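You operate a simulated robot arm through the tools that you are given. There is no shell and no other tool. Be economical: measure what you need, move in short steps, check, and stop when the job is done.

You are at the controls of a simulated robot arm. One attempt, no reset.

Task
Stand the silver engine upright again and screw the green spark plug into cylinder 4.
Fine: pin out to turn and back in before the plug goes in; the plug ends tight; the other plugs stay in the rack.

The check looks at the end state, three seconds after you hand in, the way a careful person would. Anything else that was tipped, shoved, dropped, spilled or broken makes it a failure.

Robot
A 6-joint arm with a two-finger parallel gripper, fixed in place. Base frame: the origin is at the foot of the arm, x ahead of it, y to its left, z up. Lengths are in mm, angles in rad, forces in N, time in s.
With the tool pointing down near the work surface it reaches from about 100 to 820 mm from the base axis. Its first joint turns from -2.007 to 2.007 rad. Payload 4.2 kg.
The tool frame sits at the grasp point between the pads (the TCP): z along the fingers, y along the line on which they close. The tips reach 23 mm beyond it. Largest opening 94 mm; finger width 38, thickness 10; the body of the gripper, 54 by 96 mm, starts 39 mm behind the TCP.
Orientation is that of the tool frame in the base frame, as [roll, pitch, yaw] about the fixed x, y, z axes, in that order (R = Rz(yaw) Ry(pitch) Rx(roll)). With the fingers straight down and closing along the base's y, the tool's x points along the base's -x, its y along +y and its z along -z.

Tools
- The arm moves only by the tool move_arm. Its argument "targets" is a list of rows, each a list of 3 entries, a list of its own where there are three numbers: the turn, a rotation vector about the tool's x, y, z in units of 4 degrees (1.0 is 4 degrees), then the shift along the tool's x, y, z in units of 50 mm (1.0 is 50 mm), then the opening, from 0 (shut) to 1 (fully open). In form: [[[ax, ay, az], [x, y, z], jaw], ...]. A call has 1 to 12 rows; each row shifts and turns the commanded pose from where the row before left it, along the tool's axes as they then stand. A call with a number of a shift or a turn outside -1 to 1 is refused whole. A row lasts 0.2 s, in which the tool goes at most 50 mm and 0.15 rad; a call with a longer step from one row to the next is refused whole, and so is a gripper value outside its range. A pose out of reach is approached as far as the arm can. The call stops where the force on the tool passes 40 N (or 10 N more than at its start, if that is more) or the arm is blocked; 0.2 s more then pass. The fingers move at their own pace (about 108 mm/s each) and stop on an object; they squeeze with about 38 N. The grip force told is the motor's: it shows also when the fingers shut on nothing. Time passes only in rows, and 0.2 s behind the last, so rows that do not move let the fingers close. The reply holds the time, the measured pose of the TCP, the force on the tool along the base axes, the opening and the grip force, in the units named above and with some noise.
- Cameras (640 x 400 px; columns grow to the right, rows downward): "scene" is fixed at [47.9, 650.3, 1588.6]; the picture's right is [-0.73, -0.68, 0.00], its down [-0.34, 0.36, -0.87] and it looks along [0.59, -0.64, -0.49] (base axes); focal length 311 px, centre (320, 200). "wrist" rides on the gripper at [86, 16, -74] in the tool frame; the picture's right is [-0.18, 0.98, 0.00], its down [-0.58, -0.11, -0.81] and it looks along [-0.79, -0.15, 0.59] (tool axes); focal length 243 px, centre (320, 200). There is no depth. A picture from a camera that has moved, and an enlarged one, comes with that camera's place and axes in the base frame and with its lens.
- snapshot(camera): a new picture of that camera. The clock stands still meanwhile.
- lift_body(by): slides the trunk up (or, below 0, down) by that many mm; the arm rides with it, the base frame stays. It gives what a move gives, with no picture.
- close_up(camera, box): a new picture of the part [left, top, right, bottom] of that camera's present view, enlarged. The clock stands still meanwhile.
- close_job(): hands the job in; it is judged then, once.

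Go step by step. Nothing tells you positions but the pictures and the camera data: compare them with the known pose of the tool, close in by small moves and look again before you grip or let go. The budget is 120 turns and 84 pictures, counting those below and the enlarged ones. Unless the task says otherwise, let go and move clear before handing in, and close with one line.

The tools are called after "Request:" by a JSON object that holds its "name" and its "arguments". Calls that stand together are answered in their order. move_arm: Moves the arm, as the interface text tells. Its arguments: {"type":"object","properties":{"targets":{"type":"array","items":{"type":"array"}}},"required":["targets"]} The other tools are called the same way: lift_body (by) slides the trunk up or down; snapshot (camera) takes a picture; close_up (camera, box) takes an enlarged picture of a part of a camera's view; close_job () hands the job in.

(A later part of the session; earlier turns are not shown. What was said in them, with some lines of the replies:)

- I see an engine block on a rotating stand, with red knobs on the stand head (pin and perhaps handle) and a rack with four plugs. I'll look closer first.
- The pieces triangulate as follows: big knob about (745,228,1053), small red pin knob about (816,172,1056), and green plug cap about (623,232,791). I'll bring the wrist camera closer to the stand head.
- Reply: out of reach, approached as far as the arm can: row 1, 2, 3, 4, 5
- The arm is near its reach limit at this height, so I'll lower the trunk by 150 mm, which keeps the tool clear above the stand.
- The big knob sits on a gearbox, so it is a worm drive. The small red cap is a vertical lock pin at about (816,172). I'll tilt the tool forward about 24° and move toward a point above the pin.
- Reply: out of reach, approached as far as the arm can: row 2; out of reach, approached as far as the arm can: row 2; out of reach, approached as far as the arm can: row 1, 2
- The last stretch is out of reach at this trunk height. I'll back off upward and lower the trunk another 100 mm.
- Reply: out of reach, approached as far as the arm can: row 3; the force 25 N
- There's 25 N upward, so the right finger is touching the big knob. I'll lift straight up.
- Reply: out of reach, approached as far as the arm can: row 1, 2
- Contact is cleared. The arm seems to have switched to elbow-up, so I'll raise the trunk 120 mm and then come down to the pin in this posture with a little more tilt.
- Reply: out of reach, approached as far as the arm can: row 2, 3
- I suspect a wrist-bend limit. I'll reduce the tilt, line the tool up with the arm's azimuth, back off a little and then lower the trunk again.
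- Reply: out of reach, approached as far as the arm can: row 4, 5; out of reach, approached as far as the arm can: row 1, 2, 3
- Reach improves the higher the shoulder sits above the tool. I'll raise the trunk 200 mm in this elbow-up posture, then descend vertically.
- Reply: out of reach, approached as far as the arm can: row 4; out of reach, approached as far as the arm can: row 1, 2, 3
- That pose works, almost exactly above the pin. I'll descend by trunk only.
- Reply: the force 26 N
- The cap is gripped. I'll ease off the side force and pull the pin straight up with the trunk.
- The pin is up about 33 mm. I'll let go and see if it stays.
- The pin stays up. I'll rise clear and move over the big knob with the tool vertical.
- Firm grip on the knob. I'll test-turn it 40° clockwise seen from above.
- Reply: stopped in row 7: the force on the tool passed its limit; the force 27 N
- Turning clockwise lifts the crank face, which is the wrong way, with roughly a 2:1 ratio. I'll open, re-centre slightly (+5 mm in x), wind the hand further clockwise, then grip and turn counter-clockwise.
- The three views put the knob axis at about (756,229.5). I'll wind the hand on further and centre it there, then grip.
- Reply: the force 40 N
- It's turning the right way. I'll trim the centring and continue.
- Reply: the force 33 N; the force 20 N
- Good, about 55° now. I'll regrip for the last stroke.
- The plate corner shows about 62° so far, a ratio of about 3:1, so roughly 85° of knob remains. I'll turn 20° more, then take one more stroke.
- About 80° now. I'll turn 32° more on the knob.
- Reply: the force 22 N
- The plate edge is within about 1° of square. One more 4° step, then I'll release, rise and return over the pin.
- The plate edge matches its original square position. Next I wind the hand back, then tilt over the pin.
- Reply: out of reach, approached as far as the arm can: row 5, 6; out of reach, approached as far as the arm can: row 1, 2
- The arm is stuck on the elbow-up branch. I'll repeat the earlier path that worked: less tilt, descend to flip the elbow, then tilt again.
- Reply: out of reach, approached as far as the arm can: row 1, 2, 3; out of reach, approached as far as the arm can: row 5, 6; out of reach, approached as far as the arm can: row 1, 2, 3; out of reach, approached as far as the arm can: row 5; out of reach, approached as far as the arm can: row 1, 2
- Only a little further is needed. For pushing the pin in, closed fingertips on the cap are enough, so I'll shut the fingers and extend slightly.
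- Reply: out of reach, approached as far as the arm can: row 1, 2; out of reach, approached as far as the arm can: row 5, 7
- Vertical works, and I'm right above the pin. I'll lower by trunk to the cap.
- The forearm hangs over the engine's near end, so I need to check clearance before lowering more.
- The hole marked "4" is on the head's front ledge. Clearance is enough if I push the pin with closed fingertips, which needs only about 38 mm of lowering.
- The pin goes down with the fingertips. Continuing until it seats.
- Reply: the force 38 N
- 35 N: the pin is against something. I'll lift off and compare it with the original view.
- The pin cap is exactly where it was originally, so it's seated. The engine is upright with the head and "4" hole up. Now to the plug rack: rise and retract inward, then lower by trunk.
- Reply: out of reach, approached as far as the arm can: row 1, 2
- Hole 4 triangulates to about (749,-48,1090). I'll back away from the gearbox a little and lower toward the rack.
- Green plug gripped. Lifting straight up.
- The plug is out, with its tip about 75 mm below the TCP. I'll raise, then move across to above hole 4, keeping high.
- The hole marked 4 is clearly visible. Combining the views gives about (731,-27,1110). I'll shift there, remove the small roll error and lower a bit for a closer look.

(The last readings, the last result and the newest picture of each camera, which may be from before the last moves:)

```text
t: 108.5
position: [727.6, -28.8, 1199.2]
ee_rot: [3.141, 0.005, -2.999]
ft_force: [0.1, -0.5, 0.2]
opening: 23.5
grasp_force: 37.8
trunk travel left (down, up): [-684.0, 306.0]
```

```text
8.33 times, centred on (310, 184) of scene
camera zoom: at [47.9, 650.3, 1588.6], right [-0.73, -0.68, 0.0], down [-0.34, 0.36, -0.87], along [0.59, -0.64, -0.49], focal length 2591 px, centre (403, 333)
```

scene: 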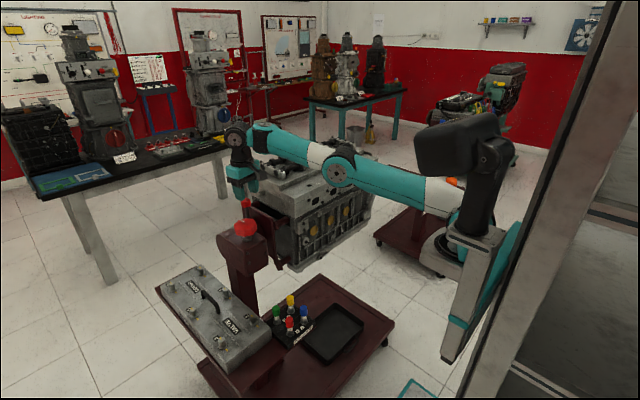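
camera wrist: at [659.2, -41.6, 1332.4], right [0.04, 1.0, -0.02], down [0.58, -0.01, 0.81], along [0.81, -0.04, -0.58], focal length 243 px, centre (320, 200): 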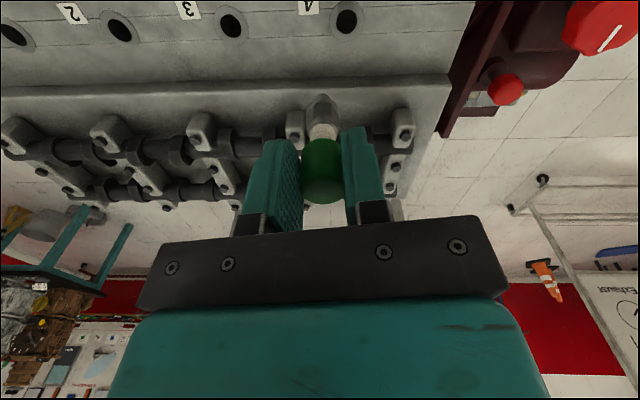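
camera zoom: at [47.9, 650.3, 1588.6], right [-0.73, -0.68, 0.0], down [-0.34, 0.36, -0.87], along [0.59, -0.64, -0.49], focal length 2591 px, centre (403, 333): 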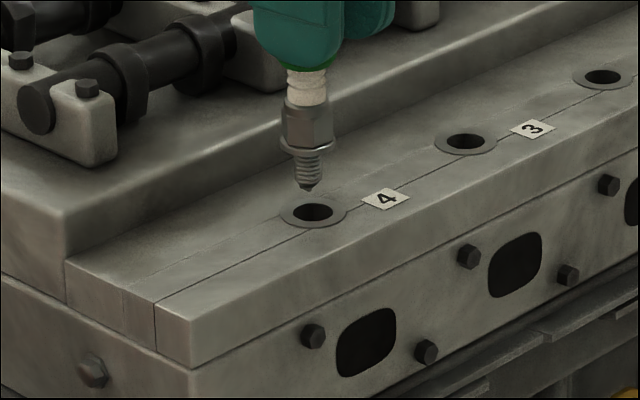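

Nearly aligned; I need about (-2.8,-0.9) mm. I'll apply that, then pre-wind the hand counter-clockwise for a long screwing stroke.

Request:
{"name": "move_arm", "arguments": {"targets": [[[0, 0, 0], [0.058, -0.01, 0], 0.1], [[0, 0, -1], [0, 0, 0], 0.1], [[0, 0, -1], [0, 0, 0], 0.1], [[0, 0, -1], [0, 0, 0], 0.1], [[0, 0, -1], [0, 0, 0], 0.1], [[0, 0, -1], [0, 0, 0], 0.1], [[0, 0, -1], [0, 0, 0], 0.1], [[0, 0, -1], [0, 0, 0], 0.1], [[0, 0, -1], [0, 0, 0], 0.1], [[0, 0, -1], [0, 0, 0], 0.1], [[0, 0, -1], [0, 0, 0], 0.1], [[0, 0, -1], [0, 0, 0], 0.1]]}}

Request:
{"name": "move_arm", "arguments": {"targets": [[[0, 0, -1], [0, 0, 0], 0.1], [[0, 0, -1], [0, 0, 0], 0.1], [[0, 0, -1], [0, 0, 0], 0.1], [[0, 0, -1], [0, 0, 0], 0.1], [[0, 0, -1], [0, 0, 0], 0.1], [[0, 0, -1], [0, 0, 0], 0.1], [[0, 0, -1], [0, 0, 0], 0.1], [[0, 0, -1], [0, 0, 0], 0.1], [[0, 0, -1], [0, 0, 0], 0.1], [[0, 0, -1], [0, 0, 0], 0.1], [[0, 0, -1], [0, 0, 0], 0.1], [[0, 0, -1], [0, 0, 0], 0.1]]}}

```text
t: 111.2
position: [722.9, -29.9, 1199.9]
ee_rot: [-3.139, 0.004, -2.227]
ft_force: [0.0, 0.6, 0.2]
opening: 23.4
grasp_force: 38.2
trunk travel left (down, up): [-684.0, 306.0]
```

```text
t: 113.8
position: [723.0, -29.1, 1200.3]
ee_rot: [-3.136, 0.0, -1.392]
ft_force: [-0.2, -0.4, -0.2]
opening: 23.5
grasp_force: 38.3
trunk travel left (down, up): [-684.0, 306.0]
```

Request:
{"name": "close_up", "arguments": {"camera": "scene", "box": [280, 160, 340, 208]}}

Request:
{"name": "close_up", "arguments": {"camera": "wrist", "box": [260, 30, 380, 180]}}

```text
8.33 times, centred on (310, 184) of scene
camera zoom: at [47.9, 650.3, 1588.6], right [-0.73, -0.68, 0.0], down [-0.34, 0.36, -0.87], along [0.59, -0.64, -0.49], focal length 2591 px, centre (403, 333)
```

zoom: 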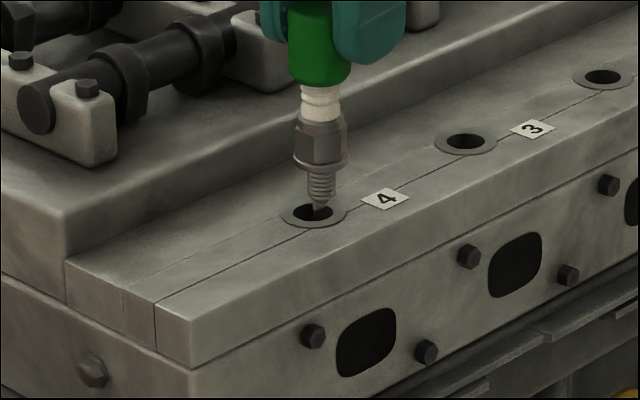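

```text
2.67 times, centred on (320, 105) of wrist
camera zoom: at [722.3, -117.2, 1275.0], right [-1.0, 0.0, -0.01], down [0.0, 0.59, 0.81], along [0.01, 0.81, -0.59], focal length 647 px, centre (320, 453)
```

zoom: 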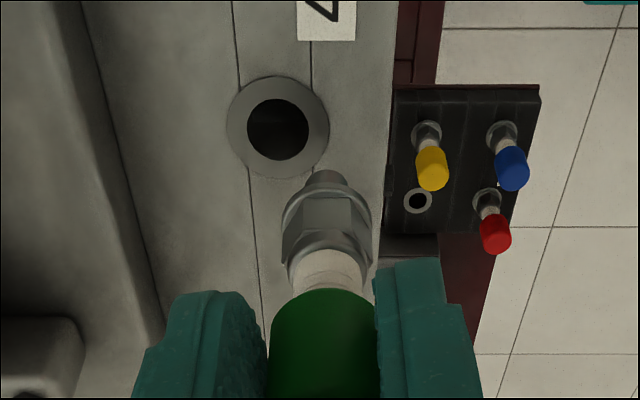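

Comparing views shows the plug sits about 10 mm off the TCP along tool x, since I gripped it off-centre on the pads. The hole is therefore near (734,-28). I'll shift accordingly and recheck.

Request:
{"name": "move_arm", "arguments": {"targets": [[[0, 0, 0], [0.214, -0.226, 0], 0.1], [[0, 0, 0], [0, 0, 0], 0.1]]}}

Request:
{"name": "close_up", "arguments": {"camera": "wrist", "box": [260, 30, 380, 180]}}

Request:
{"name": "close_up", "arguments": {"camera": "scene", "box": [280, 160, 340, 208]}}

```text
t: 114.3
position: [736.5, -38.0, 1200.1]
ee_rot: [-3.135, -0.001, -1.391]
ft_force: [-0.2, 1.1, -1.5]
opening: 23.9
grasp_force: 38.0
trunk travel left (down, up): [-684.0, 306.0]
```

```text
2.67 times, centred on (320, 105) of wrist
camera zoom: at [735.3, -125.9, 1274.2], right [-1.0, 0.01, -0.01], down [0.0, 0.59, 0.81], along [0.01, 0.81, -0.59], focal length 647 px, centre (320, 453)
```

zoom: 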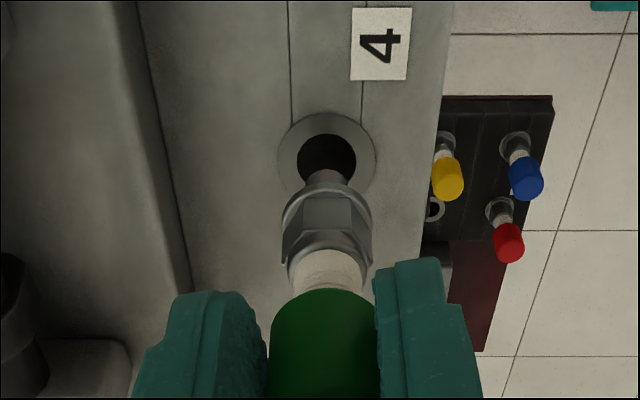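

```text
8.33 times, centred on (310, 184) of scene
camera zoom: at [47.9, 650.3, 1588.6], right [-0.73, -0.68, 0.0], down [-0.34, 0.36, -0.87], along [0.59, -0.64, -0.49], focal length 2591 px, centre (403, 333)
```

zoom: 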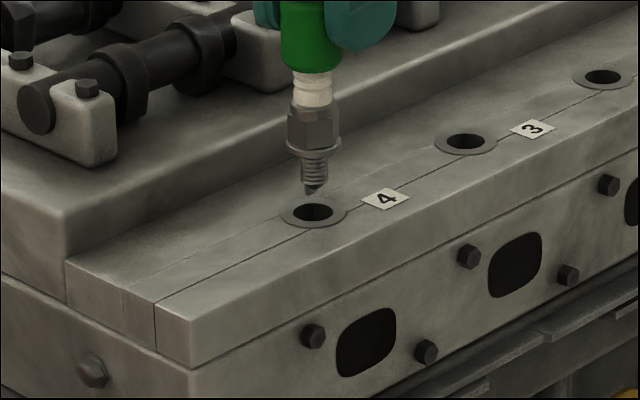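

Aligned in both views, with the tip about 10 mm above the hole. Lowering gently.

Request:
{"name": "move_arm", "arguments": {"targets": [[[0, 0, 0], [0, 0, 0.1], 0.1], [[0, 0, 0], [0, 0, 0.1], 0.1], [[0, 0, 0], [0, 0, 0.06], 0.1], [[0, 0, 0], [0, 0, 0.06], 0.1], [[0, 0, 0], [0, 0, 0.06], 0.1], [[0, 0, 0], [0, 0, 0.06], 0.1], [[0, 0, 0], [0, 0, 0.06], 0.1]]}}

```text
t: 116.0
position: [740.0, -36.5, 1179.1]
ee_rot: [-3.138, 0.0, -1.39]
ft_force: [-6.7, -0.8, 1.6]
opening: 23.6
grasp_force: 38.1
out of reach, approached as far as the arm can: row 6
trunk travel left (down, up): [-684.0, 306.0]
```

The arm is at a reach edge, so I'll restore the lateral position and use the trunk for further lowering.

Request:
{"name": "move_arm", "arguments": {"targets": [[[0, 0, 0], [0, 0.03, -0.08], 0.1], [[0, 0, 0], [0, 0, 0], 0.1]]}}

Request:
{"name": "lift_body", "arguments": {"by": -6}}

```text
t: 116.5
position: [738.8, -37.8, 1181.1]
ee_rot: [-3.138, -0.002, -1.39]
ft_force: [0.1, 0.1, -0.3]
opening: 23.5
grasp_force: 38.3
trunk travel left (down, up): [-684.0, 306.0]
```

```text
t: 117.1
position: [739.4, -38.8, 1176.0]
ee_rot: [-3.141, 0.0, -1.391]
ft_force: [0.1, -0.4, -0.4]
opening: 23.7
grasp_force: 37.8
trunk travel left (down, up): [-678.0, 312.0]
```

Request:
{"name": "move_arm", "arguments": {"targets": [[[0, 0, 0], [0, 0.03, -0.4], 0.1], [[0, 0, 0], [0, 0.03, -0.4], 0.1]]}}

Request:
{"name": "lift_body", "arguments": {"by": -16}}

Request:
{"name": "close_up", "arguments": {"camera": "scene", "box": [280, 160, 340, 208]}}

```text
t: 117.7
position: [735.9, -37.8, 1214.7]
ee_rot: [-3.139, -0.002, -1.39]
ft_force: [1.3, -0.9, -1.7]
opening: 23.6
grasp_force: 37.8
trunk travel left (down, up): [-678.0, 312.0]
```

```text
t: 118.3
position: [735.9, -37.5, 1198.5]
ee_rot: [-3.137, -0.002, -1.39]
ft_force: [0.1, 0.8, -0.2]
opening: 23.8
grasp_force: 38.5
trunk travel left (down, up): [-662.0, 328.0]
```

```text
8.33 times, centred on (310, 184) of scene
camera zoom: at [47.9, 650.3, 1588.6], right [-0.73, -0.68, 0.0], down [-0.34, 0.36, -0.87], along [0.59, -0.64, -0.49], focal length 2591 px, centre (403, 333)
```

zoom: 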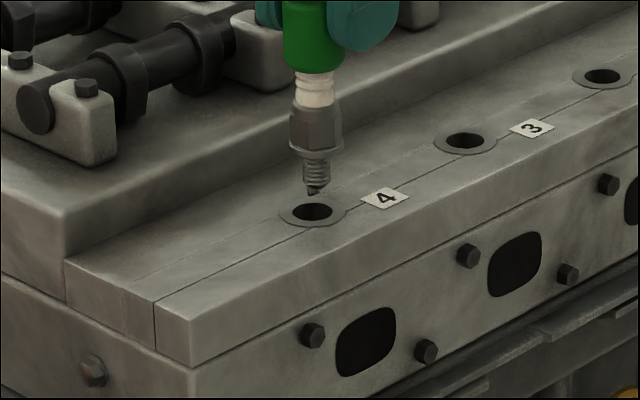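

Request:
{"name": "move_arm", "arguments": {"targets": [[[0, 0, 0], [0, -0.015, 0], 0.1]]}}

Request:
{"name": "lift_body", "arguments": {"by": -17}}

Request:
{"name": "lift_body", "arguments": {"by": -4}}

Request:
{"name": "lift_body", "arguments": {"by": -4}}

```text
t: 118.7
position: [736.6, -36.9, 1199.0]
ee_rot: [-3.138, 0.0, -1.39]
ft_force: [0.3, -0.6, -0.5]
opening: 23.5
grasp_force: 38.0
trunk travel left (down, up): [-662.0, 328.0]
```

```text
t: 119.4
position: [736.9, -38.0, 1183.6]
ee_rot: [-3.138, 0.001, -1.39]
ft_force: [0.5, 0.2, -0.2]
opening: 23.5
grasp_force: 38.0
trunk travel left (down, up): [-645.0, 345.0]
```

```text
t: 119.9
position: [736.8, -38.9, 1179.8]
ee_rot: [-3.139, -0.001, -1.392]
ft_force: [0.4, -0.2, -0.8]
opening: 23.5
grasp_force: 37.7
trunk travel left (down, up): [-641.0, 349.0]
```

```text
t: 120.4
position: [736.8, -37.5, 1173.5]
ee_rot: [-3.14, 0.0, -1.391]
ft_force: [-0.3, -0.3, 0.0]
opening: 23.7
grasp_force: 38.0
trunk travel left (down, up): [-637.0, 353.0]
```

Request:
{"name": "lift_body", "arguments": {"by": -4}}

Request:
{"name": "lift_body", "arguments": {"by": -3}}

Request:
{"name": "lift_body", "arguments": {"by": -3}}

```text
t: 121.0
position: [737.5, -38.9, 1170.5]
ee_rot: [-3.138, 0.0, -1.391]
ft_force: [-0.2, 0.1, 0.0]
opening: 23.4
grasp_force: 37.7
trunk travel left (down, up): [-633.0, 357.0]
```

```text
t: 121.5
position: [737.2, -37.0, 1168.2]
ee_rot: [-3.135, 0.002, -1.39]
ft_force: [3.9, 3.6, 10.5]
opening: 23.4
grasp_force: 37.2
trunk travel left (down, up): [-630.0, 360.0]
```

```text
t: 122.0
position: [735.3, -36.9, 1168.7]
ee_rot: [-3.131, -0.002, -1.39]
ft_force: [4.7, 5.1, 37.7]
opening: 23.7
grasp_force: 38.2
trunk travel left (down, up): [-627.0, 363.0]
```

Contact at about 1168, probably the thread mouth. A quick look.

Request:
{"name": "close_up", "arguments": {"camera": "scene", "box": [280, 160, 340, 208]}}

```text
8.33 times, centred on (310, 184) of scene
camera zoom: at [47.9, 650.3, 1588.6], right [-0.73, -0.68, 0.0], down [-0.34, 0.36, -0.87], along [0.59, -0.64, -0.49], focal length 2591 px, centre (403, 333)
```

zoom: 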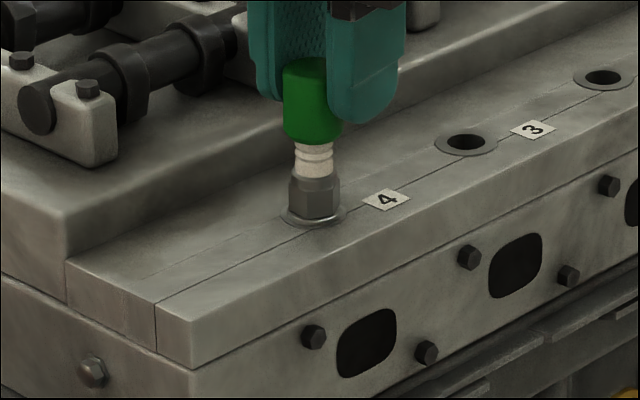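

The plug is deep in the hole, with its collar just above the seat. I'll release, centre the hand on the plug axis, and regrip for screwing.

Request:
{"name": "move_arm", "arguments": {"targets": [[[0, 0, 0], [0, 0, 0], 0.45], [[0, 0, 0], [0, 0, 0], 0.45], [[0, 0, 0], [-0.1, 0.0, 0], 0.45], [[0, 0, 0], [-0.1, 0.0, 0], 0.45], [[0, 0, 0], [0, 0, 0], 0.1], [[0, 0, 0], [0, 0, 0], 0.1], [[0, 0, 0], [0, 0, 0], 0.1]]}}

Request:
{"name": "close_up", "arguments": {"camera": "wrist", "box": [220, 20, 420, 240]}}

```text
t: 123.6
position: [734.4, -29.1, 1163.4]
ee_rot: [-3.14, 0.001, -1.392]
ft_force: [0.2, -0.7, 0.4]
opening: 23.5
grasp_force: 38.2
trunk travel left (down, up): [-627.0, 363.0]
```

```text
1.82 times, centred on (320, 130) of wrist
camera zoom: at [733.6, -116.5, 1238.8], right [-1.0, 0.01, 0.0], down [0.0, 0.59, 0.81], along [0.01, 0.81, -0.59], focal length 441 px, centre (320, 327)
```

zoom: 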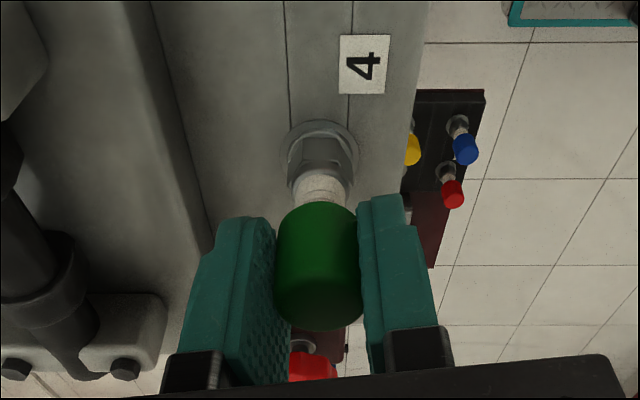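

Centred grip. I'll start screwing clockwise with light downward pressure.

Request:
{"name": "move_arm", "arguments": {"targets": [[[0, 0, 0], [0, 0, 0.02], 0.1], [[0, 0, 1], [0, 0, 0], 0.1], [[0, 0, 1], [0, 0, 0], 0.1], [[0, 0, 1], [0, 0, 0], 0.1], [[0, 0, 1], [0, 0, 0], 0.1], [[0, 0, 1], [0, 0, 0], 0.1], [[0, 0, 1], [0, 0, 0], 0.1], [[0, 0, 1], [0, 0, 0], 0.1], [[0, 0, 1], [0, 0, 0], 0.1], [[0, 0, 1], [0, 0, 0], 0.1], [[0, 0, 1], [0, 0, 0], 0.1], [[0, 0, 1], [0, 0, 0], 0.1]]}}

Request:
{"name": "move_arm", "arguments": {"targets": [[[0, 0, 1], [0, 0, 0], 0.1], [[0, 0, 1], [0, 0, 0], 0.1], [[0, 0, 1], [0, 0, 0], 0.1], [[0, 0, 1], [0, 0, 0], 0.1], [[0, 0, 1], [0, 0, 0], 0.1], [[0, 0, 1], [0, 0, 0], 0.1], [[0, 0, 1], [0, 0, 0], 0.1], [[0, 0, 1], [0, 0, 0], 0.1], [[0, 0, 1], [0, 0, 0], 0.1], [[0, 0, 1], [0, 0, 0], 0.1], [[0, 0, 1], [0, 0, 0], 0.1]]}}

```text
t: 126.2
position: [735.0, -27.8, 1164.4]
ee_rot: [-3.136, 0.002, -2.161]
ft_force: [0.2, -0.1, 9.2]
opening: 23.8
grasp_force: 37.8
trunk travel left (down, up): [-627.0, 363.0]
```

```text
t: 128.6
position: [734.3, -28.4, 1163.5]
ee_rot: [-3.141, 0.004, -2.928]
ft_force: [-1.5, 0.4, 4.0]
opening: 23.5
grasp_force: 38.0
trunk travel left (down, up): [-627.0, 363.0]
```

Request:
{"name": "move_arm", "arguments": {"targets": [[[0, 0, 1], [0, 0, 0.01], 0.1], [[0, 0, 1], [0, 0, 0], 0.1], [[0, 0, 1], [0, 0, 0], 0.1], [[0, 0, 1], [0, 0, 0], 0.1], [[0, 0, 1], [0, 0, 0], 0.1], [[0, 0, 1], [0, 0, 0], 0.1], [[0, 0, 1], [0, 0, 0], 0.1], [[0, 0, 1], [0, 0, 0], 0.1], [[0, 0, 1], [0, 0, 0], 0.1], [[0, 0, 1], [0, 0, 0], 0.1], [[0, 0, 1], [0, 0, 0], 0.1], [[0, 0, 1], [0, 0, 0], 0.1]]}}

Request:
{"name": "move_arm", "arguments": {"targets": [[[0, 0, 1], [0, 0, 0], 0.1], [[0, 0, 1], [0, 0, 0], 0.1], [[0, 0, 1], [0, 0, 0], 0.1], [[0, 0, 1], [0, 0, 0], 0.1], [[0, 0, 1], [0, 0, 0], 0.1], [[0, 0, 1], [0, 0, 0], 0.1], [[0, 0, 1], [0, 0, 0], 0.1], [[0, 0, 1], [0, 0, 0], 0.1], [[0, 0, 1], [0, 0, 0], 0.1], [[0, 0, 1], [0, 0, 0], 0.1], [[0, 0, 1], [0, 0, 0], 0.1], [[0, 0, 1], [0, 0, 0], 0.1]]}}

```text
t: 131.2
position: [733.5, -28.9, 1164.3]
ee_rot: [3.14, 0.001, 2.517]
ft_force: [-1.3, 3.1, 9.6]
opening: 23.8
grasp_force: 38.9
trunk travel left (down, up): [-627.0, 363.0]
```

```text
t: 133.8
position: [733.5, -29.3, 1164.1]
ee_rot: [3.14, 0.0, 1.681]
ft_force: [-1.1, 8.3, 13.6]
opening: 23.5
grasp_force: 38.2
trunk travel left (down, up): [-627.0, 363.0]
```

Request:
{"name": "move_arm", "arguments": {"targets": [[[0, 0, 1], [0, 0, 0], 0.1], [[0, 0, 1], [0, 0, 0], 0.1], [[0, 0, 1], [0, 0, 0], 0.1], [[0, 0, 1], [0, 0, 0], 0.1], [[0, 0, 1], [0, 0, 0], 0.1], [[0, 0, 1], [0, 0, 0], 0.1], [[0, 0, 1], [0, 0, 0], 0.1], [[0, 0, 1], [0, 0, 0], 0.1], [[0, 0, 1], [0, 0, 0], 0.1], [[0, 0, 1], [0, 0, 0], 0.1], [[0, 0, 1], [0, 0, 0], 0.1], [[0, 0, 1], [0, 0, 0], 0.1]]}}

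Request:
{"name": "move_arm", "arguments": {"targets": [[[0, 0, 1], [0, 0, 0], 0.1], [[0, 0, 1], [0, 0, 0], 0.1], [[0, 0, 1], [0, 0, 0], 0.1], [[0, 0, 1], [0, 0, 0], 0.1], [[0, 0, 1], [0, 0, 0], 0.1], [[0, 0, 1], [0, 0, 0], 0.1], [[0, 0, 1], [0, 0, 0], 0.1], [[0, 0, 1], [0, 0, 0], 0.1], [[0, 0, 1], [0, 0, 0], 0.1], [[0, 0, 1], [0, 0, 0], 0.1], [[0, 0, 1], [0, 0, 0], 0.1], [[0, 0, 1], [0, 0, 0], 0.1]]}}

```text
t: 136.4
position: [737.0, -27.9, 1164.5]
ee_rot: [-3.134, 0.003, 0.843]
ft_force: [-11.8, -0.2, -17.9]
opening: 24.1
grasp_force: 37.7
out of reach, approached as far as the arm can: row 11
trunk travel left (down, up): [-627.0, 363.0]
```

```text
t: 137.0
position: [738.9, -27.2, 1164.6]
ee_rot: [-3.128, 0.009, 0.731]
ft_force: [-5.0, 3.9, -11.8]
opening: 23.8
grasp_force: 37.7
out of reach, approached as far as the arm can: row 1
trunk travel left (down, up): [-627.0, 363.0]
stopped in row 2: the force on the tool passed its limit (the readings are from after the stop); the commanded pose is now the measured one
```

The plug now pulls the tool down, so the thread is engaged. I'll release, re-centre, and rewind for another stroke.

Request:
{"name": "move_arm", "arguments": {"targets": [[[0, 0, 0], [0, 0, 0], 0.45], [[0, 0, 0], [0, 0, 0], 0.45], [[0, 0, -1], [-0.084, -0.048, 0], 0.45], [[0, 0, -1], [0, 0, 0], 0.45], [[0, 0, -1], [0, 0, 0], 0.45], [[0, 0, -1], [0, 0, 0], 0.45], [[0, 0, -1], [0, 0, 0], 0.45], [[0, 0, -1], [0, 0, 0], 0.45], [[0, 0, -1], [0, 0, 0], 0.45], [[0, 0, -1], [0, 0, 0], 0.45], [[0, 0, -1], [0, 0, 0], 0.45], [[0, 0, -1], [0, 0, 0], 0.45]]}}

Request:
{"name": "move_arm", "arguments": {"targets": [[[0, 0, -1], [0, 0, 0], 0.45], [[0, 0, -1], [0, 0, 0], 0.45], [[0, 0, -1], [0, 0, 0], 0.45], [[0, 0, -1], [0, 0, 0], 0.45], [[0, 0, -1], [0, 0, 0], 0.45], [[0, 0, -1], [0, 0, 0], 0.45], [[0, 0, -1], [0, 0, 0], 0.45], [[0, 0, -1], [0, 0, 0], 0.45], [[0, 0, -1], [0, 0, 0], 0.45], [[0, 0, -1], [0, 0, 0], 0.45], [[0, 0, -1], [0, 0, 0], 0.45], [[0, 0, -1], [0, 0, 0], 0.45]]}}

Request:
{"name": "move_arm", "arguments": {"targets": [[[0, 0, -1], [0, 0, 0], 0.45], [[0, 0, -1], [0, 0, 0], 0.45], [[0, 0, -1], [0, 0, 0], 0.45], [[0, 0, -1], [0, 0, 0], 0.45], [[0, 0, -1], [0, 0, 0], 0.45], [[0, 0, -1], [0, 0, 0], 0.45], [[0, 0, -1], [0, 0, 0], 0.45], [[0, 0, -1], [0, 0, 0], 0.45], [[0, 0, -1], [0, 0, 0], 0.45], [[0, 0, -1], [0, 0, 0], 0.45], [[0, 0, -1], [0, 0, 0], 0.45], [[0, 0, -1], [0, 0, 0], 0.45]]}}

Request:
{"name": "move_arm", "arguments": {"targets": [[[0, 0, -1], [0, 0, 0], 0.45], [[0, 0, -1], [0, 0, 0], 0.45], [[0, 0, -1], [0, 0, 0], 0.45], [[0, 0, -1], [0, 0, 0], 0.45], [[0, 0, -1], [0, 0, 0], 0.45], [[0, 0, -1], [0, 0, 0], 0.45], [[0, 0, -1], [0, 0, 0], 0.45], [[0, 0, -1], [0, 0, 0], 0.45], [[0, 0, -1], [0, 0, 0], 0.45], [[0, 0, -1], [0, 0, 0], 0.45], [[0, 0, -1], [0, 0, 0], 0.45], [[0, 0, -1], [0, 0, 0], 0.45]]}}

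```text
t: 139.6
position: [734.1, -29.4, 1166.0]
ee_rot: [-3.13, -0.003, 1.428]
ft_force: [0.7, 0.5, -1.3]
opening: 42.4
grasp_force: 0.0
trunk travel left (down, up): [-627.0, 363.0]
```

```text
t: 142.2
position: [734.5, -29.5, 1166.0]
ee_rot: [-3.135, -0.008, 2.265]
ft_force: [-0.3, -0.4, 0.3]
opening: 42.3
grasp_force: 0.0
trunk travel left (down, up): [-627.0, 363.0]
```

```text
t: 144.8
position: [734.5, -30.1, 1166.6]
ee_rot: [3.138, -0.011, 3.104]
ft_force: [0.2, 0.1, 0.0]
opening: 42.4
grasp_force: 0.2
trunk travel left (down, up): [-627.0, 363.0]
```

```text
t: 147.4
position: [734.2, -30.3, 1165.4]
ee_rot: [3.13, -0.003, -2.341]
ft_force: [-0.7, -0.2, -0.4]
opening: 42.2
grasp_force: 0.0
trunk travel left (down, up): [-627.0, 363.0]
```

Request:
{"name": "move_arm", "arguments": {"targets": [[[0, 0, -1], [-0.02, 0.02, 0.03], 0.45], [[0, 0, -1], [0, 0, 0], 0.45], [[0, 0, -1], [0, 0, 0], 0.45], [[0, 0, -1], [0, 0, 0], 0.45], [[0, 0, -1], [0, 0, 0], 0.45], [[0, 0, -1], [0, 0, 0], 0.45], [[0, 0, -1], [0, 0, 0], 0.45], [[0, 0, -1], [0, 0, 0], 0.45], [[0, 0, -1], [0, 0, 0], 0.45], [[0, 0, 0], [0, 0, 0], 0.1], [[0, 0, 0], [0, 0, 0], 0.1], [[0, 0, 0], [0, 0, 0], 0.1]]}}

Request:
{"name": "move_arm", "arguments": {"targets": [[[0, 0, 1], [0, 0, 0.005], 0.1], [[0, 0, 1], [0, 0, 0], 0.1], [[0, 0, 1], [0, 0, 0], 0.1], [[0, 0, 1], [0, 0, 0], 0.1], [[0, 0, 1], [0, 0, 0], 0.1], [[0, 0, 1], [0, 0, 0.005], 0.1], [[0, 0, 1], [0, 0, 0], 0.1], [[0, 0, 1], [0, 0, 0], 0.1], [[0, 0, 1], [0, 0, 0], 0.1], [[0, 0, 1], [0, 0, 0], 0.1], [[0, 0, 1], [0, 0, 0], 0.1], [[0, 0, 1], [0, 0, 0], 0.1]]}}

Request:
{"name": "move_arm", "arguments": {"targets": [[[0, 0, 1], [0, 0, 0.005], 0.1], [[0, 0, 1], [0, 0, 0], 0.1], [[0, 0, 1], [0, 0, 0], 0.1], [[0, 0, 1], [0, 0, 0], 0.1], [[0, 0, 1], [0, 0, 0], 0.1], [[0, 0, 1], [0, 0, 0.005], 0.1], [[0, 0, 1], [0, 0, 0], 0.1], [[0, 0, 1], [0, 0, 0], 0.1], [[0, 0, 1], [0, 0, 0], 0.1], [[0, 0, 1], [0, 0, 0], 0.1], [[0, 0, 1], [0, 0, 0], 0.1], [[0, 0, 1], [0, 0, 0], 0.1]]}}

Request:
{"name": "move_arm", "arguments": {"targets": [[[0, 0, 1], [0, 0, 0.005], 0.1], [[0, 0, 1], [0, 0, 0], 0.1], [[0, 0, 1], [0, 0, 0], 0.1], [[0, 0, 1], [0, 0, 0], 0.1], [[0, 0, 1], [0, 0, 0], 0.1], [[0, 0, 1], [0, 0, 0.005], 0.1], [[0, 0, 1], [0, 0, 0], 0.1], [[0, 0, 1], [0, 0, 0], 0.1], [[0, 0, 1], [0, 0, 0], 0.1], [[0, 0, 1], [0, 0, 0], 0.1], [[0, 0, 1], [0, 0, 0], 0.1], [[0, 0, 1], [0, 0, 0], 0.1]]}}

Request:
{"name": "move_arm", "arguments": {"targets": [[[0, 0, 1], [0, 0, 0.005], 0.1], [[0, 0, 1], [0, 0, 0], 0.1], [[0, 0, 1], [0, 0, 0], 0.1], [[0, 0, 1], [0, 0, 0], 0.1], [[0, 0, 1], [0, 0, 0], 0.1], [[0, 0, 1], [0, 0, 0.005], 0.1], [[0, 0, 1], [0, 0, 0], 0.1], [[0, 0, 1], [0, 0, 0], 0.1], [[0, 0, 1], [0, 0, 0], 0.1], [[0, 0, 1], [0, 0, 0], 0.1]]}}

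```text
t: 150.0
position: [733.6, -28.3, 1165.4]
ee_rot: [3.132, 0.005, -1.715]
ft_force: [7.5, -0.7, 2.9]
opening: 23.7
grasp_force: 37.8
trunk travel left (down, up): [-627.0, 363.0]
```

```text
t: 152.6
position: [733.5, -29.3, 1163.6]
ee_rot: [3.134, -0.006, -2.55]
ft_force: [3.8, -2.1, 8.8]
opening: 23.7
grasp_force: 37.7
trunk travel left (down, up): [-627.0, 363.0]
```

```text
t: 155.2
position: [733.9, -27.4, 1164.2]
ee_rot: [3.14, -0.011, 2.892]
ft_force: [-3.2, 7.4, -0.3]
opening: 23.4
grasp_force: 37.9
trunk travel left (down, up): [-627.0, 363.0]
```

```text
t: 157.8
position: [734.3, -26.4, 1163.0]
ee_rot: [-3.136, -0.008, 2.054]
ft_force: [4.2, 11.7, 0.4]
opening: 23.8
grasp_force: 38.5
trunk travel left (down, up): [-627.0, 363.0]
```

```text
t: 160.0
position: [734.9, -27.7, 1162.7]
ee_rot: [-3.131, -0.001, 1.354]
ft_force: [10.5, 6.1, 4.6]
opening: 23.7
grasp_force: 37.7
trunk travel left (down, up): [-627.0, 363.0]
```

The plug has come down about 2 mm with no build-up of force. One more full stroke: rewind, regrip, screw.

Request:
{"name": "move_arm", "arguments": {"targets": [[[0, 0, 0], [0, 0, 0], 0.45], [[0, 0, 0], [0, 0, 0], 0.45], [[0, 0, -1], [0, 0, 0], 0.45], [[0, 0, -1], [0, 0, 0], 0.45], [[0, 0, -1], [0, 0, 0], 0.45], [[0, 0, -1], [0, 0, 0], 0.45], [[0, 0, -1], [0, 0, 0], 0.45], [[0, 0, -1], [0, 0, 0], 0.45], [[0, 0, -1], [0, 0, 0], 0.45], [[0, 0, -1], [0, 0, 0], 0.45], [[0, 0, -1], [0, 0, 0], 0.45], [[0, 0, -1], [0, 0, 0], 0.45]]}}

Request:
{"name": "move_arm", "arguments": {"targets": [[[0, 0, -1], [0, 0, 0], 0.45], [[0, 0, -1], [0, 0, 0], 0.45], [[0, 0, -1], [0, 0, 0], 0.45], [[0, 0, -1], [0, 0, 0], 0.45], [[0, 0, -1], [0, 0, 0], 0.45], [[0, 0, -1], [0, 0, 0], 0.45], [[0, 0, -1], [0, 0, 0], 0.45], [[0, 0, -1], [0, 0, 0], 0.45], [[0, 0, -1], [0, 0, 0], 0.45], [[0, 0, -1], [0, 0, 0], 0.45], [[0, 0, -1], [0, 0, 0], 0.45], [[0, 0, -1], [0, 0, 0], 0.45]]}}

Request:
{"name": "move_arm", "arguments": {"targets": [[[0, 0, -1], [0, 0, 0], 0.45], [[0, 0, -1], [0, 0, 0], 0.45], [[0, 0, -1], [0, 0, 0], 0.45], [[0, 0, -1], [0, 0, 0], 0.45], [[0, 0, -1], [0, 0, 0], 0.45], [[0, 0, -1], [0, 0, 0], 0.45], [[0, 0, -1], [0, 0, 0], 0.45], [[0, 0, -1], [0, 0, 0], 0.45], [[0, 0, -1], [0, 0, 0], 0.45], [[0, 0, -1], [0, 0, 0], 0.45], [[0, 0, -1], [0, 0, 0], 0.45], [[0, 0, -1], [0, 0, 0], 0.45]]}}

Request:
{"name": "move_arm", "arguments": {"targets": [[[0, 0, -1], [0, 0, 0], 0.45], [[0, 0, -1], [0, 0, 0], 0.45], [[0, 0, -1], [0, 0, 0], 0.45], [[0, 0, -1], [0, 0, 0], 0.45], [[0, 0, -1], [0, 0, 0], 0.45], [[0, 0, -1], [0, 0, 0], 0.45], [[0, 0, -1], [0, 0, 0], 0.45], [[0, 0, -1], [0, 0, 0], 0.45], [[0, 0, -1], [0, 0, 0], 0.45], [[0, 0, 0], [0, 0, 0], 0.1], [[0, 0, 0], [0, 0, 0], 0.1], [[0, 0, 0], [0, 0, 0], 0.1]]}}

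Request:
{"name": "move_arm", "arguments": {"targets": [[[0, 0, 1], [0, 0, 0.005], 0.1], [[0, 0, 1], [0, 0, 0], 0.1], [[0, 0, 1], [0, 0, 0], 0.1], [[0, 0, 1], [0, 0, 0], 0.1], [[0, 0, 1], [0, 0, 0], 0.1], [[0, 0, 1], [0, 0, 0.005], 0.1], [[0, 0, 1], [0, 0, 0], 0.1], [[0, 0, 1], [0, 0, 0], 0.1], [[0, 0, 1], [0, 0, 0], 0.1], [[0, 0, 1], [0, 0, 0], 0.1], [[0, 0, 1], [0, 0, 0], 0.1], [[0, 0, 1], [0, 0, 0], 0.1]]}}

Request:
{"name": "move_arm", "arguments": {"targets": [[[0, 0, 1], [0, 0, 0.005], 0.1], [[0, 0, 1], [0, 0, 0], 0.1], [[0, 0, 1], [0, 0, 0], 0.1], [[0, 0, 1], [0, 0, 0], 0.1], [[0, 0, 1], [0, 0, 0], 0.1], [[0, 0, 1], [0, 0, 0.005], 0.1], [[0, 0, 1], [0, 0, 0], 0.1], [[0, 0, 1], [0, 0, 0], 0.1], [[0, 0, 1], [0, 0, 0], 0.1], [[0, 0, 1], [0, 0, 0], 0.1], [[0, 0, 1], [0, 0, 0], 0.1], [[0, 0, 1], [0, 0, 0], 0.1]]}}

Request:
{"name": "move_arm", "arguments": {"targets": [[[0, 0, 1], [0, 0, 0.005], 0.1], [[0, 0, 1], [0, 0, 0], 0.1], [[0, 0, 1], [0, 0, 0], 0.1], [[0, 0, 1], [0, 0, 0], 0.1], [[0, 0, 1], [0, 0, 0], 0.1], [[0, 0, 1], [0, 0, 0.005], 0.1], [[0, 0, 1], [0, 0, 0], 0.1], [[0, 0, 1], [0, 0, 0], 0.1], [[0, 0, 1], [0, 0, 0], 0.1], [[0, 0, 1], [0, 0, 0], 0.1], [[0, 0, 1], [0, 0, 0], 0.1], [[0, 0, 1], [0, 0, 0], 0.1]]}}

Request:
{"name": "close_up", "arguments": {"camera": "scene", "box": [280, 160, 340, 208]}}

```text
t: 162.6
position: [735.6, -29.4, 1162.3]
ee_rot: [-3.135, -0.008, 2.055]
ft_force: [0.2, -0.1, 0.2]
opening: 42.1
grasp_force: 0.0
trunk travel left (down, up): [-627.0, 363.0]
```

```text
t: 165.2
position: [734.2, -28.7, 1162.0]
ee_rot: [3.14, -0.01, 2.892]
ft_force: [0.2, 1.2, -0.3]
opening: 42.4
grasp_force: 0.0
trunk travel left (down, up): [-627.0, 363.0]
```

```text
t: 167.8
position: [734.5, -28.4, 1162.2]
ee_rot: [3.132, -0.007, -2.553]
ft_force: [-0.2, 0.1, -0.4]
opening: 42.4
grasp_force: 0.0
trunk travel left (down, up): [-627.0, 363.0]
```

```text
t: 170.4
position: [734.5, -28.4, 1163.4]
ee_rot: [3.131, 0.003, -1.926]
ft_force: [7.6, -3.2, 2.2]
opening: 23.5
grasp_force: 37.9
trunk travel left (down, up): [-627.0, 363.0]
```

```text
t: 173.0
position: [733.7, -28.0, 1161.3]
ee_rot: [3.134, -0.009, -2.763]
ft_force: [0.2, 1.0, 5.8]
opening: 23.5
grasp_force: 38.1
trunk travel left (down, up): [-627.0, 363.0]
```

```text
t: 175.6
position: [734.5, -29.4, 1161.5]
ee_rot: [-3.139, -0.012, 2.68]
ft_force: [-0.6, 6.1, -1.6]
opening: 24.0
grasp_force: 37.9
trunk travel left (down, up): [-627.0, 363.0]
```

```text
t: 178.2
position: [733.4, -26.4, 1161.2]
ee_rot: [-3.133, -0.007, 1.845]
ft_force: [6.8, 10.2, 3.6]
opening: 23.9
grasp_force: 38.2
trunk travel left (down, up): [-627.0, 363.0]
```

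```text
8.33 times, centred on (310, 184) of scene
camera zoom: at [47.9, 650.3, 1588.6], right [-0.73, -0.68, 0.0], down [-0.34, 0.36, -0.87], along [0.59, -0.64, -0.49], focal length 2591 px, centre (403, 333)
```

zoom: 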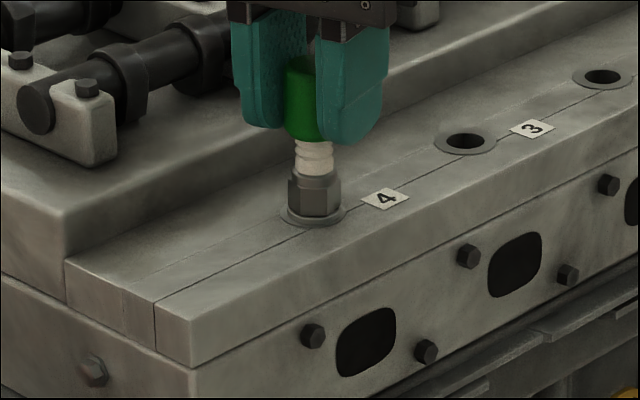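

I'll check whether the plug really turned with the hand by looking at the hex orientation in the hand's view.

Request:
{"name": "close_up", "arguments": {"camera": "wrist", "box": [260, 30, 380, 150]}}

```text
3.33 times, centred on (320, 90) of wrist
camera zoom: at [726.8, 60.3, 1236.9], right [1.0, 0.09, -0.01], down [0.06, -0.59, 0.8], along [0.07, -0.8, -0.6], focal length 809 px, centre (320, 567)
```

zoom: 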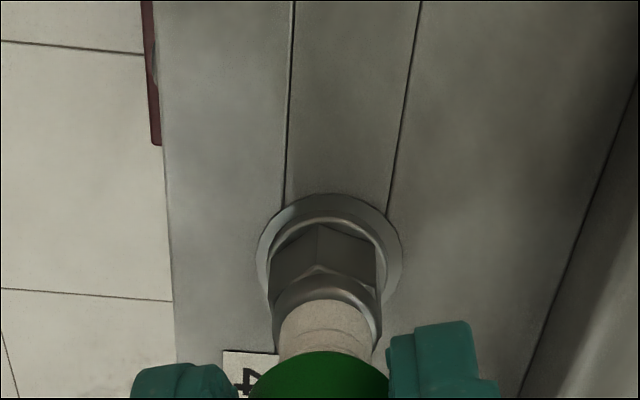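

The hex confirms it turned with the hand without slipping, about 1.6 turns. I'll keep going until it resists.

Request:
{"name": "move_arm", "arguments": {"targets": [[[0, 0, 0], [0, 0, 0], 0.45], [[0, 0, 0], [0, 0, 0], 0.45], [[0, 0, -1], [0, 0, 0], 0.45], [[0, 0, -1], [0, 0, 0], 0.45], [[0, 0, -1], [0, 0, 0], 0.45], [[0, 0, -1], [0, 0, 0], 0.45], [[0, 0, -1], [0, 0, 0], 0.45], [[0, 0, -1], [0, 0, 0], 0.45], [[0, 0, -1], [0, 0, 0], 0.45], [[0, 0, -1], [0, 0, 0], 0.45], [[0, 0, -1], [0, 0, 0], 0.45], [[0, 0, -1], [0, 0, 0], 0.45]]}}

Request:
{"name": "move_arm", "arguments": {"targets": [[[0, 0, -1], [0, 0, 0], 0.45], [[0, 0, -1], [0, 0, 0], 0.45], [[0, 0, -1], [0, 0, 0], 0.45], [[0, 0, -1], [0, 0, 0], 0.45], [[0, 0, -1], [0, 0, 0], 0.45], [[0, 0, -1], [0, 0, 0], 0.45], [[0, 0, -1], [0, 0, 0], 0.45], [[0, 0, -1], [0, 0, 0], 0.45], [[0, 0, -1], [0, 0, 0], 0.45], [[0, 0, -1], [0, 0, 0], 0.45], [[0, 0, -1], [0, 0, 0], 0.45], [[0, 0, -1], [0, 0, 0], 0.45]]}}

Request:
{"name": "move_arm", "arguments": {"targets": [[[0, 0, -1], [0, 0, 0], 0.45], [[0, 0, -1], [0, 0, 0], 0.45], [[0, 0, -1], [0, 0, 0], 0.45], [[0, 0, -1], [0, 0, 0], 0.45], [[0, 0, -1], [0, 0, 0], 0.45], [[0, 0, -1], [0, 0, 0], 0.45], [[0, 0, -1], [0, 0, 0], 0.45], [[0, 0, -1], [0, 0, 0], 0.45], [[0, 0, -1], [0, 0, 0], 0.45], [[0, 0, -1], [0, 0, 0], 0.45], [[0, 0, -1], [0, 0, 0], 0.45], [[0, 0, -1], [0, 0, 0], 0.45]]}}

Request:
{"name": "move_arm", "arguments": {"targets": [[[0, 0, -1], [0, 0, 0], 0.45], [[0, 0, -1], [0, 0, 0], 0.45], [[0, 0, -1], [0, 0, 0], 0.45], [[0, 0, -1], [0, 0, 0], 0.45], [[0, 0, -1], [0, 0, 0], 0.45], [[0, 0, -1], [0, 0, 0], 0.45], [[0, 0, 0], [0, 0, 0], 0.1], [[0, 0, 0], [0, 0, 0], 0.1], [[0, 0, 0], [0, 0, 0], 0.1]]}}

Request:
{"name": "move_arm", "arguments": {"targets": [[[0, 0, 1], [0, 0, 0], 0.1], [[0, 0, 1], [0, 0, 0], 0.1], [[0, 0, 1], [0, 0, 0], 0.1], [[0, 0, 1], [0, 0, 0], 0.1], [[0, 0, 1], [0, 0, 0], 0.1], [[0, 0, 1], [0, 0, 0], 0.1], [[0, 0, 1], [0, 0, 0], 0.1], [[0, 0, 1], [0, 0, 0], 0.1], [[0, 0, 1], [0, 0, 0], 0.1], [[0, 0, 1], [0, 0, 0], 0.1], [[0, 0, 1], [0, 0, 0], 0.1], [[0, 0, 1], [0, 0, 0], 0.1]]}}

Request:
{"name": "move_arm", "arguments": {"targets": [[[0, 0, 1], [0, 0, 0], 0.1], [[0, 0, 1], [0, 0, 0], 0.1], [[0, 0, 1], [0, 0, 0], 0.1], [[0, 0, 1], [0, 0, 0], 0.1], [[0, 0, 1], [0, 0, 0], 0.1], [[0, 0, 1], [0, 0, 0], 0.1], [[0, 0, 1], [0, 0, 0], 0.1], [[0, 0, 1], [0, 0, 0], 0.1], [[0, 0, 1], [0, 0, 0], 0.1], [[0, 0, 1], [0, 0, 0], 0.1], [[0, 0, 1], [0, 0, 0], 0.1], [[0, 0, 1], [0, 0, 0], 0.1]]}}

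Request:
{"name": "move_arm", "arguments": {"targets": [[[0, 0, 1], [0, 0, 0], 0.1], [[0, 0, 1], [0, 0, 0], 0.1], [[0, 0, 1], [0, 0, 0], 0.1], [[0, 0, 1], [0, 0, 0], 0.1], [[0, 0, 1], [0, 0, 0], 0.1], [[0, 0, 1], [0, 0, 0], 0.1], [[0, 0, 1], [0, 0, 0], 0.1], [[0, 0, 1], [0, 0, 0], 0.1], [[0, 0, 1], [0, 0, 0], 0.1], [[0, 0, 1], [0, 0, 0], 0.1], [[0, 0, 1], [0, 0, 0], 0.1], [[0, 0, 1], [0, 0, 0], 0.1]]}}

Request:
{"name": "move_arm", "arguments": {"targets": [[[0, 0, 1], [0, 0, 0], 0.1], [[0, 0, 1], [0, 0, 0], 0.1], [[0, 0, 1], [0, 0, 0], 0.1], [[0, 0, 1], [0, 0, 0], 0.1], [[0, 0, 1], [0, 0, 0], 0.1], [[0, 0, 1], [0, 0, 0], 0.1], [[0, 0, 1], [0, 0, 0], 0.1], [[0, 0, 1], [0, 0, 0], 0.1], [[0, 0, 1], [0, 0, 0], 0.1]]}}

```text
t: 180.8
position: [733.8, -28.5, 1160.8]
ee_rot: [-3.139, -0.011, 2.543]
ft_force: [0.0, -0.8, -0.5]
opening: 42.1
grasp_force: 0.1
trunk travel left (down, up): [-627.0, 363.0]
```

```text
t: 183.4
position: [735.4, -28.5, 1161.3]
ee_rot: [3.135, -0.007, -2.9]
ft_force: [-0.5, 0.4, -0.2]
opening: 42.5
grasp_force: 0.1
trunk travel left (down, up): [-627.0, 363.0]
```

```text
t: 186.0
position: [732.8, -28.3, 1161.5]
ee_rot: [3.13, -0.001, -2.063]
ft_force: [0.1, 0.0, 0.5]
opening: 42.5
grasp_force: 0.0
trunk travel left (down, up): [-627.0, 363.0]
```

```text
t: 188.0
position: [735.1, -28.9, 1161.3]
ee_rot: [3.133, 0.005, -1.645]
ft_force: [7.9, -1.6, 1.8]
opening: 23.8
grasp_force: 38.0
trunk travel left (down, up): [-627.0, 363.0]
```

```text
t: 190.6
position: [734.6, -28.1, 1159.4]
ee_rot: [3.132, -0.007, -2.482]
ft_force: [5.2, -1.1, 0.9]
opening: 23.6
grasp_force: 38.4
trunk travel left (down, up): [-627.0, 363.0]
```

```text
t: 193.2
position: [733.3, -27.9, 1160.7]
ee_rot: [3.14, -0.011, 2.963]
ft_force: [-3.0, 5.6, -0.4]
opening: 23.4
grasp_force: 38.0
trunk travel left (down, up): [-627.0, 363.0]
```

```text
t: 195.8
position: [734.3, -27.9, 1161.4]
ee_rot: [-3.138, -0.007, 2.123]
ft_force: [4.0, 11.3, 5.6]
opening: 23.6
grasp_force: 37.6
trunk travel left (down, up): [-627.0, 363.0]
```

```text
t: 197.8
position: [734.4, -27.5, 1161.3]
ee_rot: [-3.131, -0.003, 1.496]
ft_force: [10.9, 8.5, 1.5]
opening: 23.7
grasp_force: 38.4
trunk travel left (down, up): [-627.0, 363.0]
```

No axial pull on that stroke. I'll do one more stroke sized so that the hex orientation afterwards tells turning from slipping, meaning tight.

Request:
{"name": "move_arm", "arguments": {"targets": [[[0, 0, 0], [0, 0, 0], 0.45], [[0, 0, 0], [0, 0, 0], 0.45], [[0, 0, -1], [0, 0, 0], 0.45], [[0, 0, -1], [0, 0, 0], 0.45], [[0, 0, -1], [0, 0, 0], 0.45], [[0, 0, -1], [0, 0, 0], 0.45], [[0, 0, -1], [0, 0, 0], 0.45], [[0, 0, -1], [0, 0, 0], 0.45], [[0, 0, -1], [0, 0, 0], 0.45], [[0, 0, -1], [0, 0, 0], 0.45], [[0, 0, -1], [0, 0, 0], 0.45], [[0, 0, -1], [0, 0, 0], 0.45]]}}

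Request:
{"name": "move_arm", "arguments": {"targets": [[[0, 0, -1], [0, 0, 0], 0.45], [[0, 0, -1], [0, 0, 0], 0.45], [[0, 0, -1], [0, 0, 0], 0.45], [[0, 0, -1], [0, 0, 0], 0.45], [[0, 0, -1], [0, 0, 0], 0.45], [[0, 0, -1], [0, 0, 0], 0.45], [[0, 0, -1], [0, 0, 0], 0.45], [[0, 0, -1], [0, 0, 0], 0.45], [[0, 0, -1], [0, 0, 0], 0.45], [[0, 0, -1], [0, 0, 0], 0.45], [[0, 0, -1], [0, 0, 0], 0.45], [[0, 0, -1], [0, 0, 0], 0.45]]}}

Request:
{"name": "move_arm", "arguments": {"targets": [[[0, 0, -1], [0, 0, 0], 0.45], [[0, 0, -1], [0, 0, 0], 0.45], [[0, 0, -1], [0, 0, 0], 0.45], [[0, 0, -1], [0, 0, 0], 0.45], [[0, 0, -1], [0, 0, 0], 0.45], [[0, 0, -1], [0, 0, 0], 0.45], [[0, 0, -1], [0, 0, 0], 0.45], [[0, 0, -1], [0, 0, 0], 0.45], [[0, 0, -1], [0, 0, 0], 0.45], [[0, 0, -1], [0, 0, 0], 0.45], [[0, 0, -1], [0, 0, 0], 0.45], [[0, 0, -1], [0, 0, 0], 0.45]]}}

Request:
{"name": "move_arm", "arguments": {"targets": [[[0, 0, -1], [0, 0, 0], 0.45], [[0, 0, 0], [0, 0, 0], 0.1], [[0, 0, 0], [0, 0, 0], 0.1], [[0, 0, 0], [0, 0, 0], 0.1]]}}

Request:
{"name": "move_arm", "arguments": {"targets": [[[0, 0, 1], [0, 0, 0], 0.1], [[0, 0, 1], [0, 0, 0], 0.1], [[0, 0, 1], [0, 0, 0], 0.1], [[0, 0, 1], [0, 0, 0], 0.1], [[0, 0, 1], [0, 0, 0], 0.1], [[0, 0, 1], [0, 0, 0], 0.1], [[0, 0, 1], [0, 0, 0], 0.1], [[0, 0, 1], [0, 0, 0], 0.1], [[0, 0, 1], [0, 0, 0], 0.1], [[0, 0, 1], [0, 0, 0], 0.1], [[0, 0, 1], [0, 0, 0], 0.1], [[0, 0, 1], [0, 0, 0], 0.1]]}}

Request:
{"name": "move_arm", "arguments": {"targets": [[[0, 0, 1], [0, 0, 0], 0.1], [[0, 0, 1], [0, 0, 0], 0.1], [[0, 0, 1], [0, 0, 0], 0.1], [[0, 0, 1], [0, 0, 0], 0.1], [[0, 0, 1], [0, 0, 0], 0.1], [[0, 0, 1], [0, 0, 0], 0.1], [[0, 0, 1], [0, 0, 0], 0.1], [[0, 0, 1], [0, 0, 0], 0.1], [[0, 0, 1], [0, 0, 0], 0.1], [[0, 0, 1], [0, 0, 0], 0.1], [[0, 0, 1], [0, 0, 0], 0.1], [[0, 0, 1], [0, 0, 0], 0.1]]}}

Request:
{"name": "move_arm", "arguments": {"targets": [[[0, 0, 1], [0, 0, 0], 0.1], [[0, 0, 1], [0, 0, 0], 0.1], [[0, 0, 1], [0, 0, 0], 0.1], [[0, 0, 1], [0, 0, 0], 0.1], [[0, 0, 1], [0, 0, 0], 0.1], [[0, 0, 1], [0, 0, 0], 0.1], [[0, 0, 1], [0, 0, 0], 0.1], [[0, 0, 1], [0, 0, 0], 0.1], [[0, 0, 1], [0, 0, 0], 0.1], [[0, 0, 1], [0, 0, 0], 0.1], [[0, 0, 1], [0, 0, 0], 0.1], [[0, 0, 1], [0, 0, 0], 0.1]]}}

```text
t: 200.4
position: [733.8, -28.3, 1160.7]
ee_rot: [-3.136, -0.01, 2.196]
ft_force: [0.0, -0.5, 0.3]
opening: 42.4
grasp_force: 0.0
trunk travel left (down, up): [-627.0, 363.0]
```

```text
t: 203.0
position: [735.2, -27.3, 1161.5]
ee_rot: [3.14, -0.011, 3.034]
ft_force: [-0.3, -0.6, -0.7]
opening: 42.1
grasp_force: 0.1
trunk travel left (down, up): [-627.0, 363.0]
```

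```text
t: 205.6
position: [733.7, -29.1, 1162.6]
ee_rot: [3.132, -0.006, -2.411]
ft_force: [0.6, 0.5, -0.5]
opening: 42.2
grasp_force: 0.2
trunk travel left (down, up): [-627.0, 363.0]
```

```text
t: 206.6
position: [733.9, -27.5, 1161.2]
ee_rot: [3.13, -0.003, -2.343]
ft_force: [4.3, -3.8, 1.2]
opening: 23.4
grasp_force: 38.1
trunk travel left (down, up): [-627.0, 363.0]
```

```text
t: 209.2
position: [734.3, -27.9, 1161.7]
ee_rot: [3.138, -0.01, 3.102]
ft_force: [-2.7, 1.2, -3.1]
opening: 23.5
grasp_force: 38.0
trunk travel left (down, up): [-627.0, 363.0]
```

```text
t: 211.8
position: [734.2, -27.9, 1161.3]
ee_rot: [-3.136, -0.008, 2.262]
ft_force: [2.1, 9.0, 0.4]
opening: 24.0
grasp_force: 38.1
trunk travel left (down, up): [-627.0, 363.0]
```

```text
t: 214.4
position: [734.3, -29.8, 1161.7]
ee_rot: [-3.13, -0.001, 1.424]
ft_force: [9.1, 6.0, 3.6]
opening: 23.7
grasp_force: 38.0
trunk travel left (down, up): [-627.0, 363.0]
```

Request:
{"name": "move_arm", "arguments": {"targets": [[[0, 0, 1], [0, 0, 0], 0.1], [[0, 0, 1], [0, 0, 0], 0.1]]}}

Request:
{"name": "close_up", "arguments": {"camera": "wrist", "box": [260, 30, 380, 150]}}

```text
t: 215.0
position: [735.4, -28.8, 1161.3]
ee_rot: [-3.13, -0.001, 1.284]
ft_force: [9.4, 5.7, 6.1]
opening: 23.6
grasp_force: 37.5
trunk travel left (down, up): [-627.0, 363.0]
```

```text
3.33 times, centred on (320, 90) of wrist
camera zoom: at [774.8, 49.1, 1236.3], right [0.89, -0.45, -0.01], down [-0.26, -0.53, 0.81], along [-0.37, -0.72, -0.59], focal length 809 px, centre (320, 567)
```

zoom: 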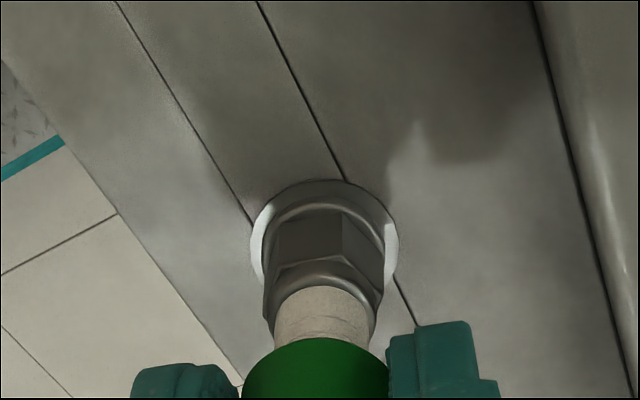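

The hex has shifted relative to the hand by an amount that only slipping explains, so the plug has stopped turning and is tight. I'll release straight, then rise clear with the trunk.

Request:
{"name": "move_arm", "arguments": {"targets": [[[0, 0, 0], [0, 0, 0], 0.5], [[0, 0, 0], [0, 0, 0], 0.5], [[0, 0, 0], [0, 0, 0], 0.5]]}}

Request:
{"name": "lift_body", "arguments": {"by": 170}}

```text
t: 215.8
position: [734.2, -29.5, 1161.7]
ee_rot: [-3.133, -0.001, 1.288]
ft_force: [-0.5, 0.2, -0.9]
opening: 46.9
grasp_force: 0.1
trunk travel left (down, up): [-627.0, 363.0]
```

```text
t: 217.7
position: [735.0, -29.1, 1331.8]
ee_rot: [-3.13, -0.003, 1.286]
ft_force: [-0.3, -0.5, 0.4]
opening: 46.9
grasp_force: 0.1
trunk travel left (down, up): [-797.0, 193.0]
```

The hand came off with no load and is well clear above the engine. The engine is upright, the pin is back in, the plug is in cylinder 4, and the other three plugs haven't been moved, so I'm handing in.

Request:
{"name": "close_job", "arguments": {}}

```text
The job is handed in.
```

I stood the engine upright, put the lock pin back in before fitting the plug, and screwed the green plug into cylinder 4. I took it as tight because it slipped in the grip at the end, going by the hex orientation since there is no torque reading. The red, yellow and blue plugs are still in the rack.
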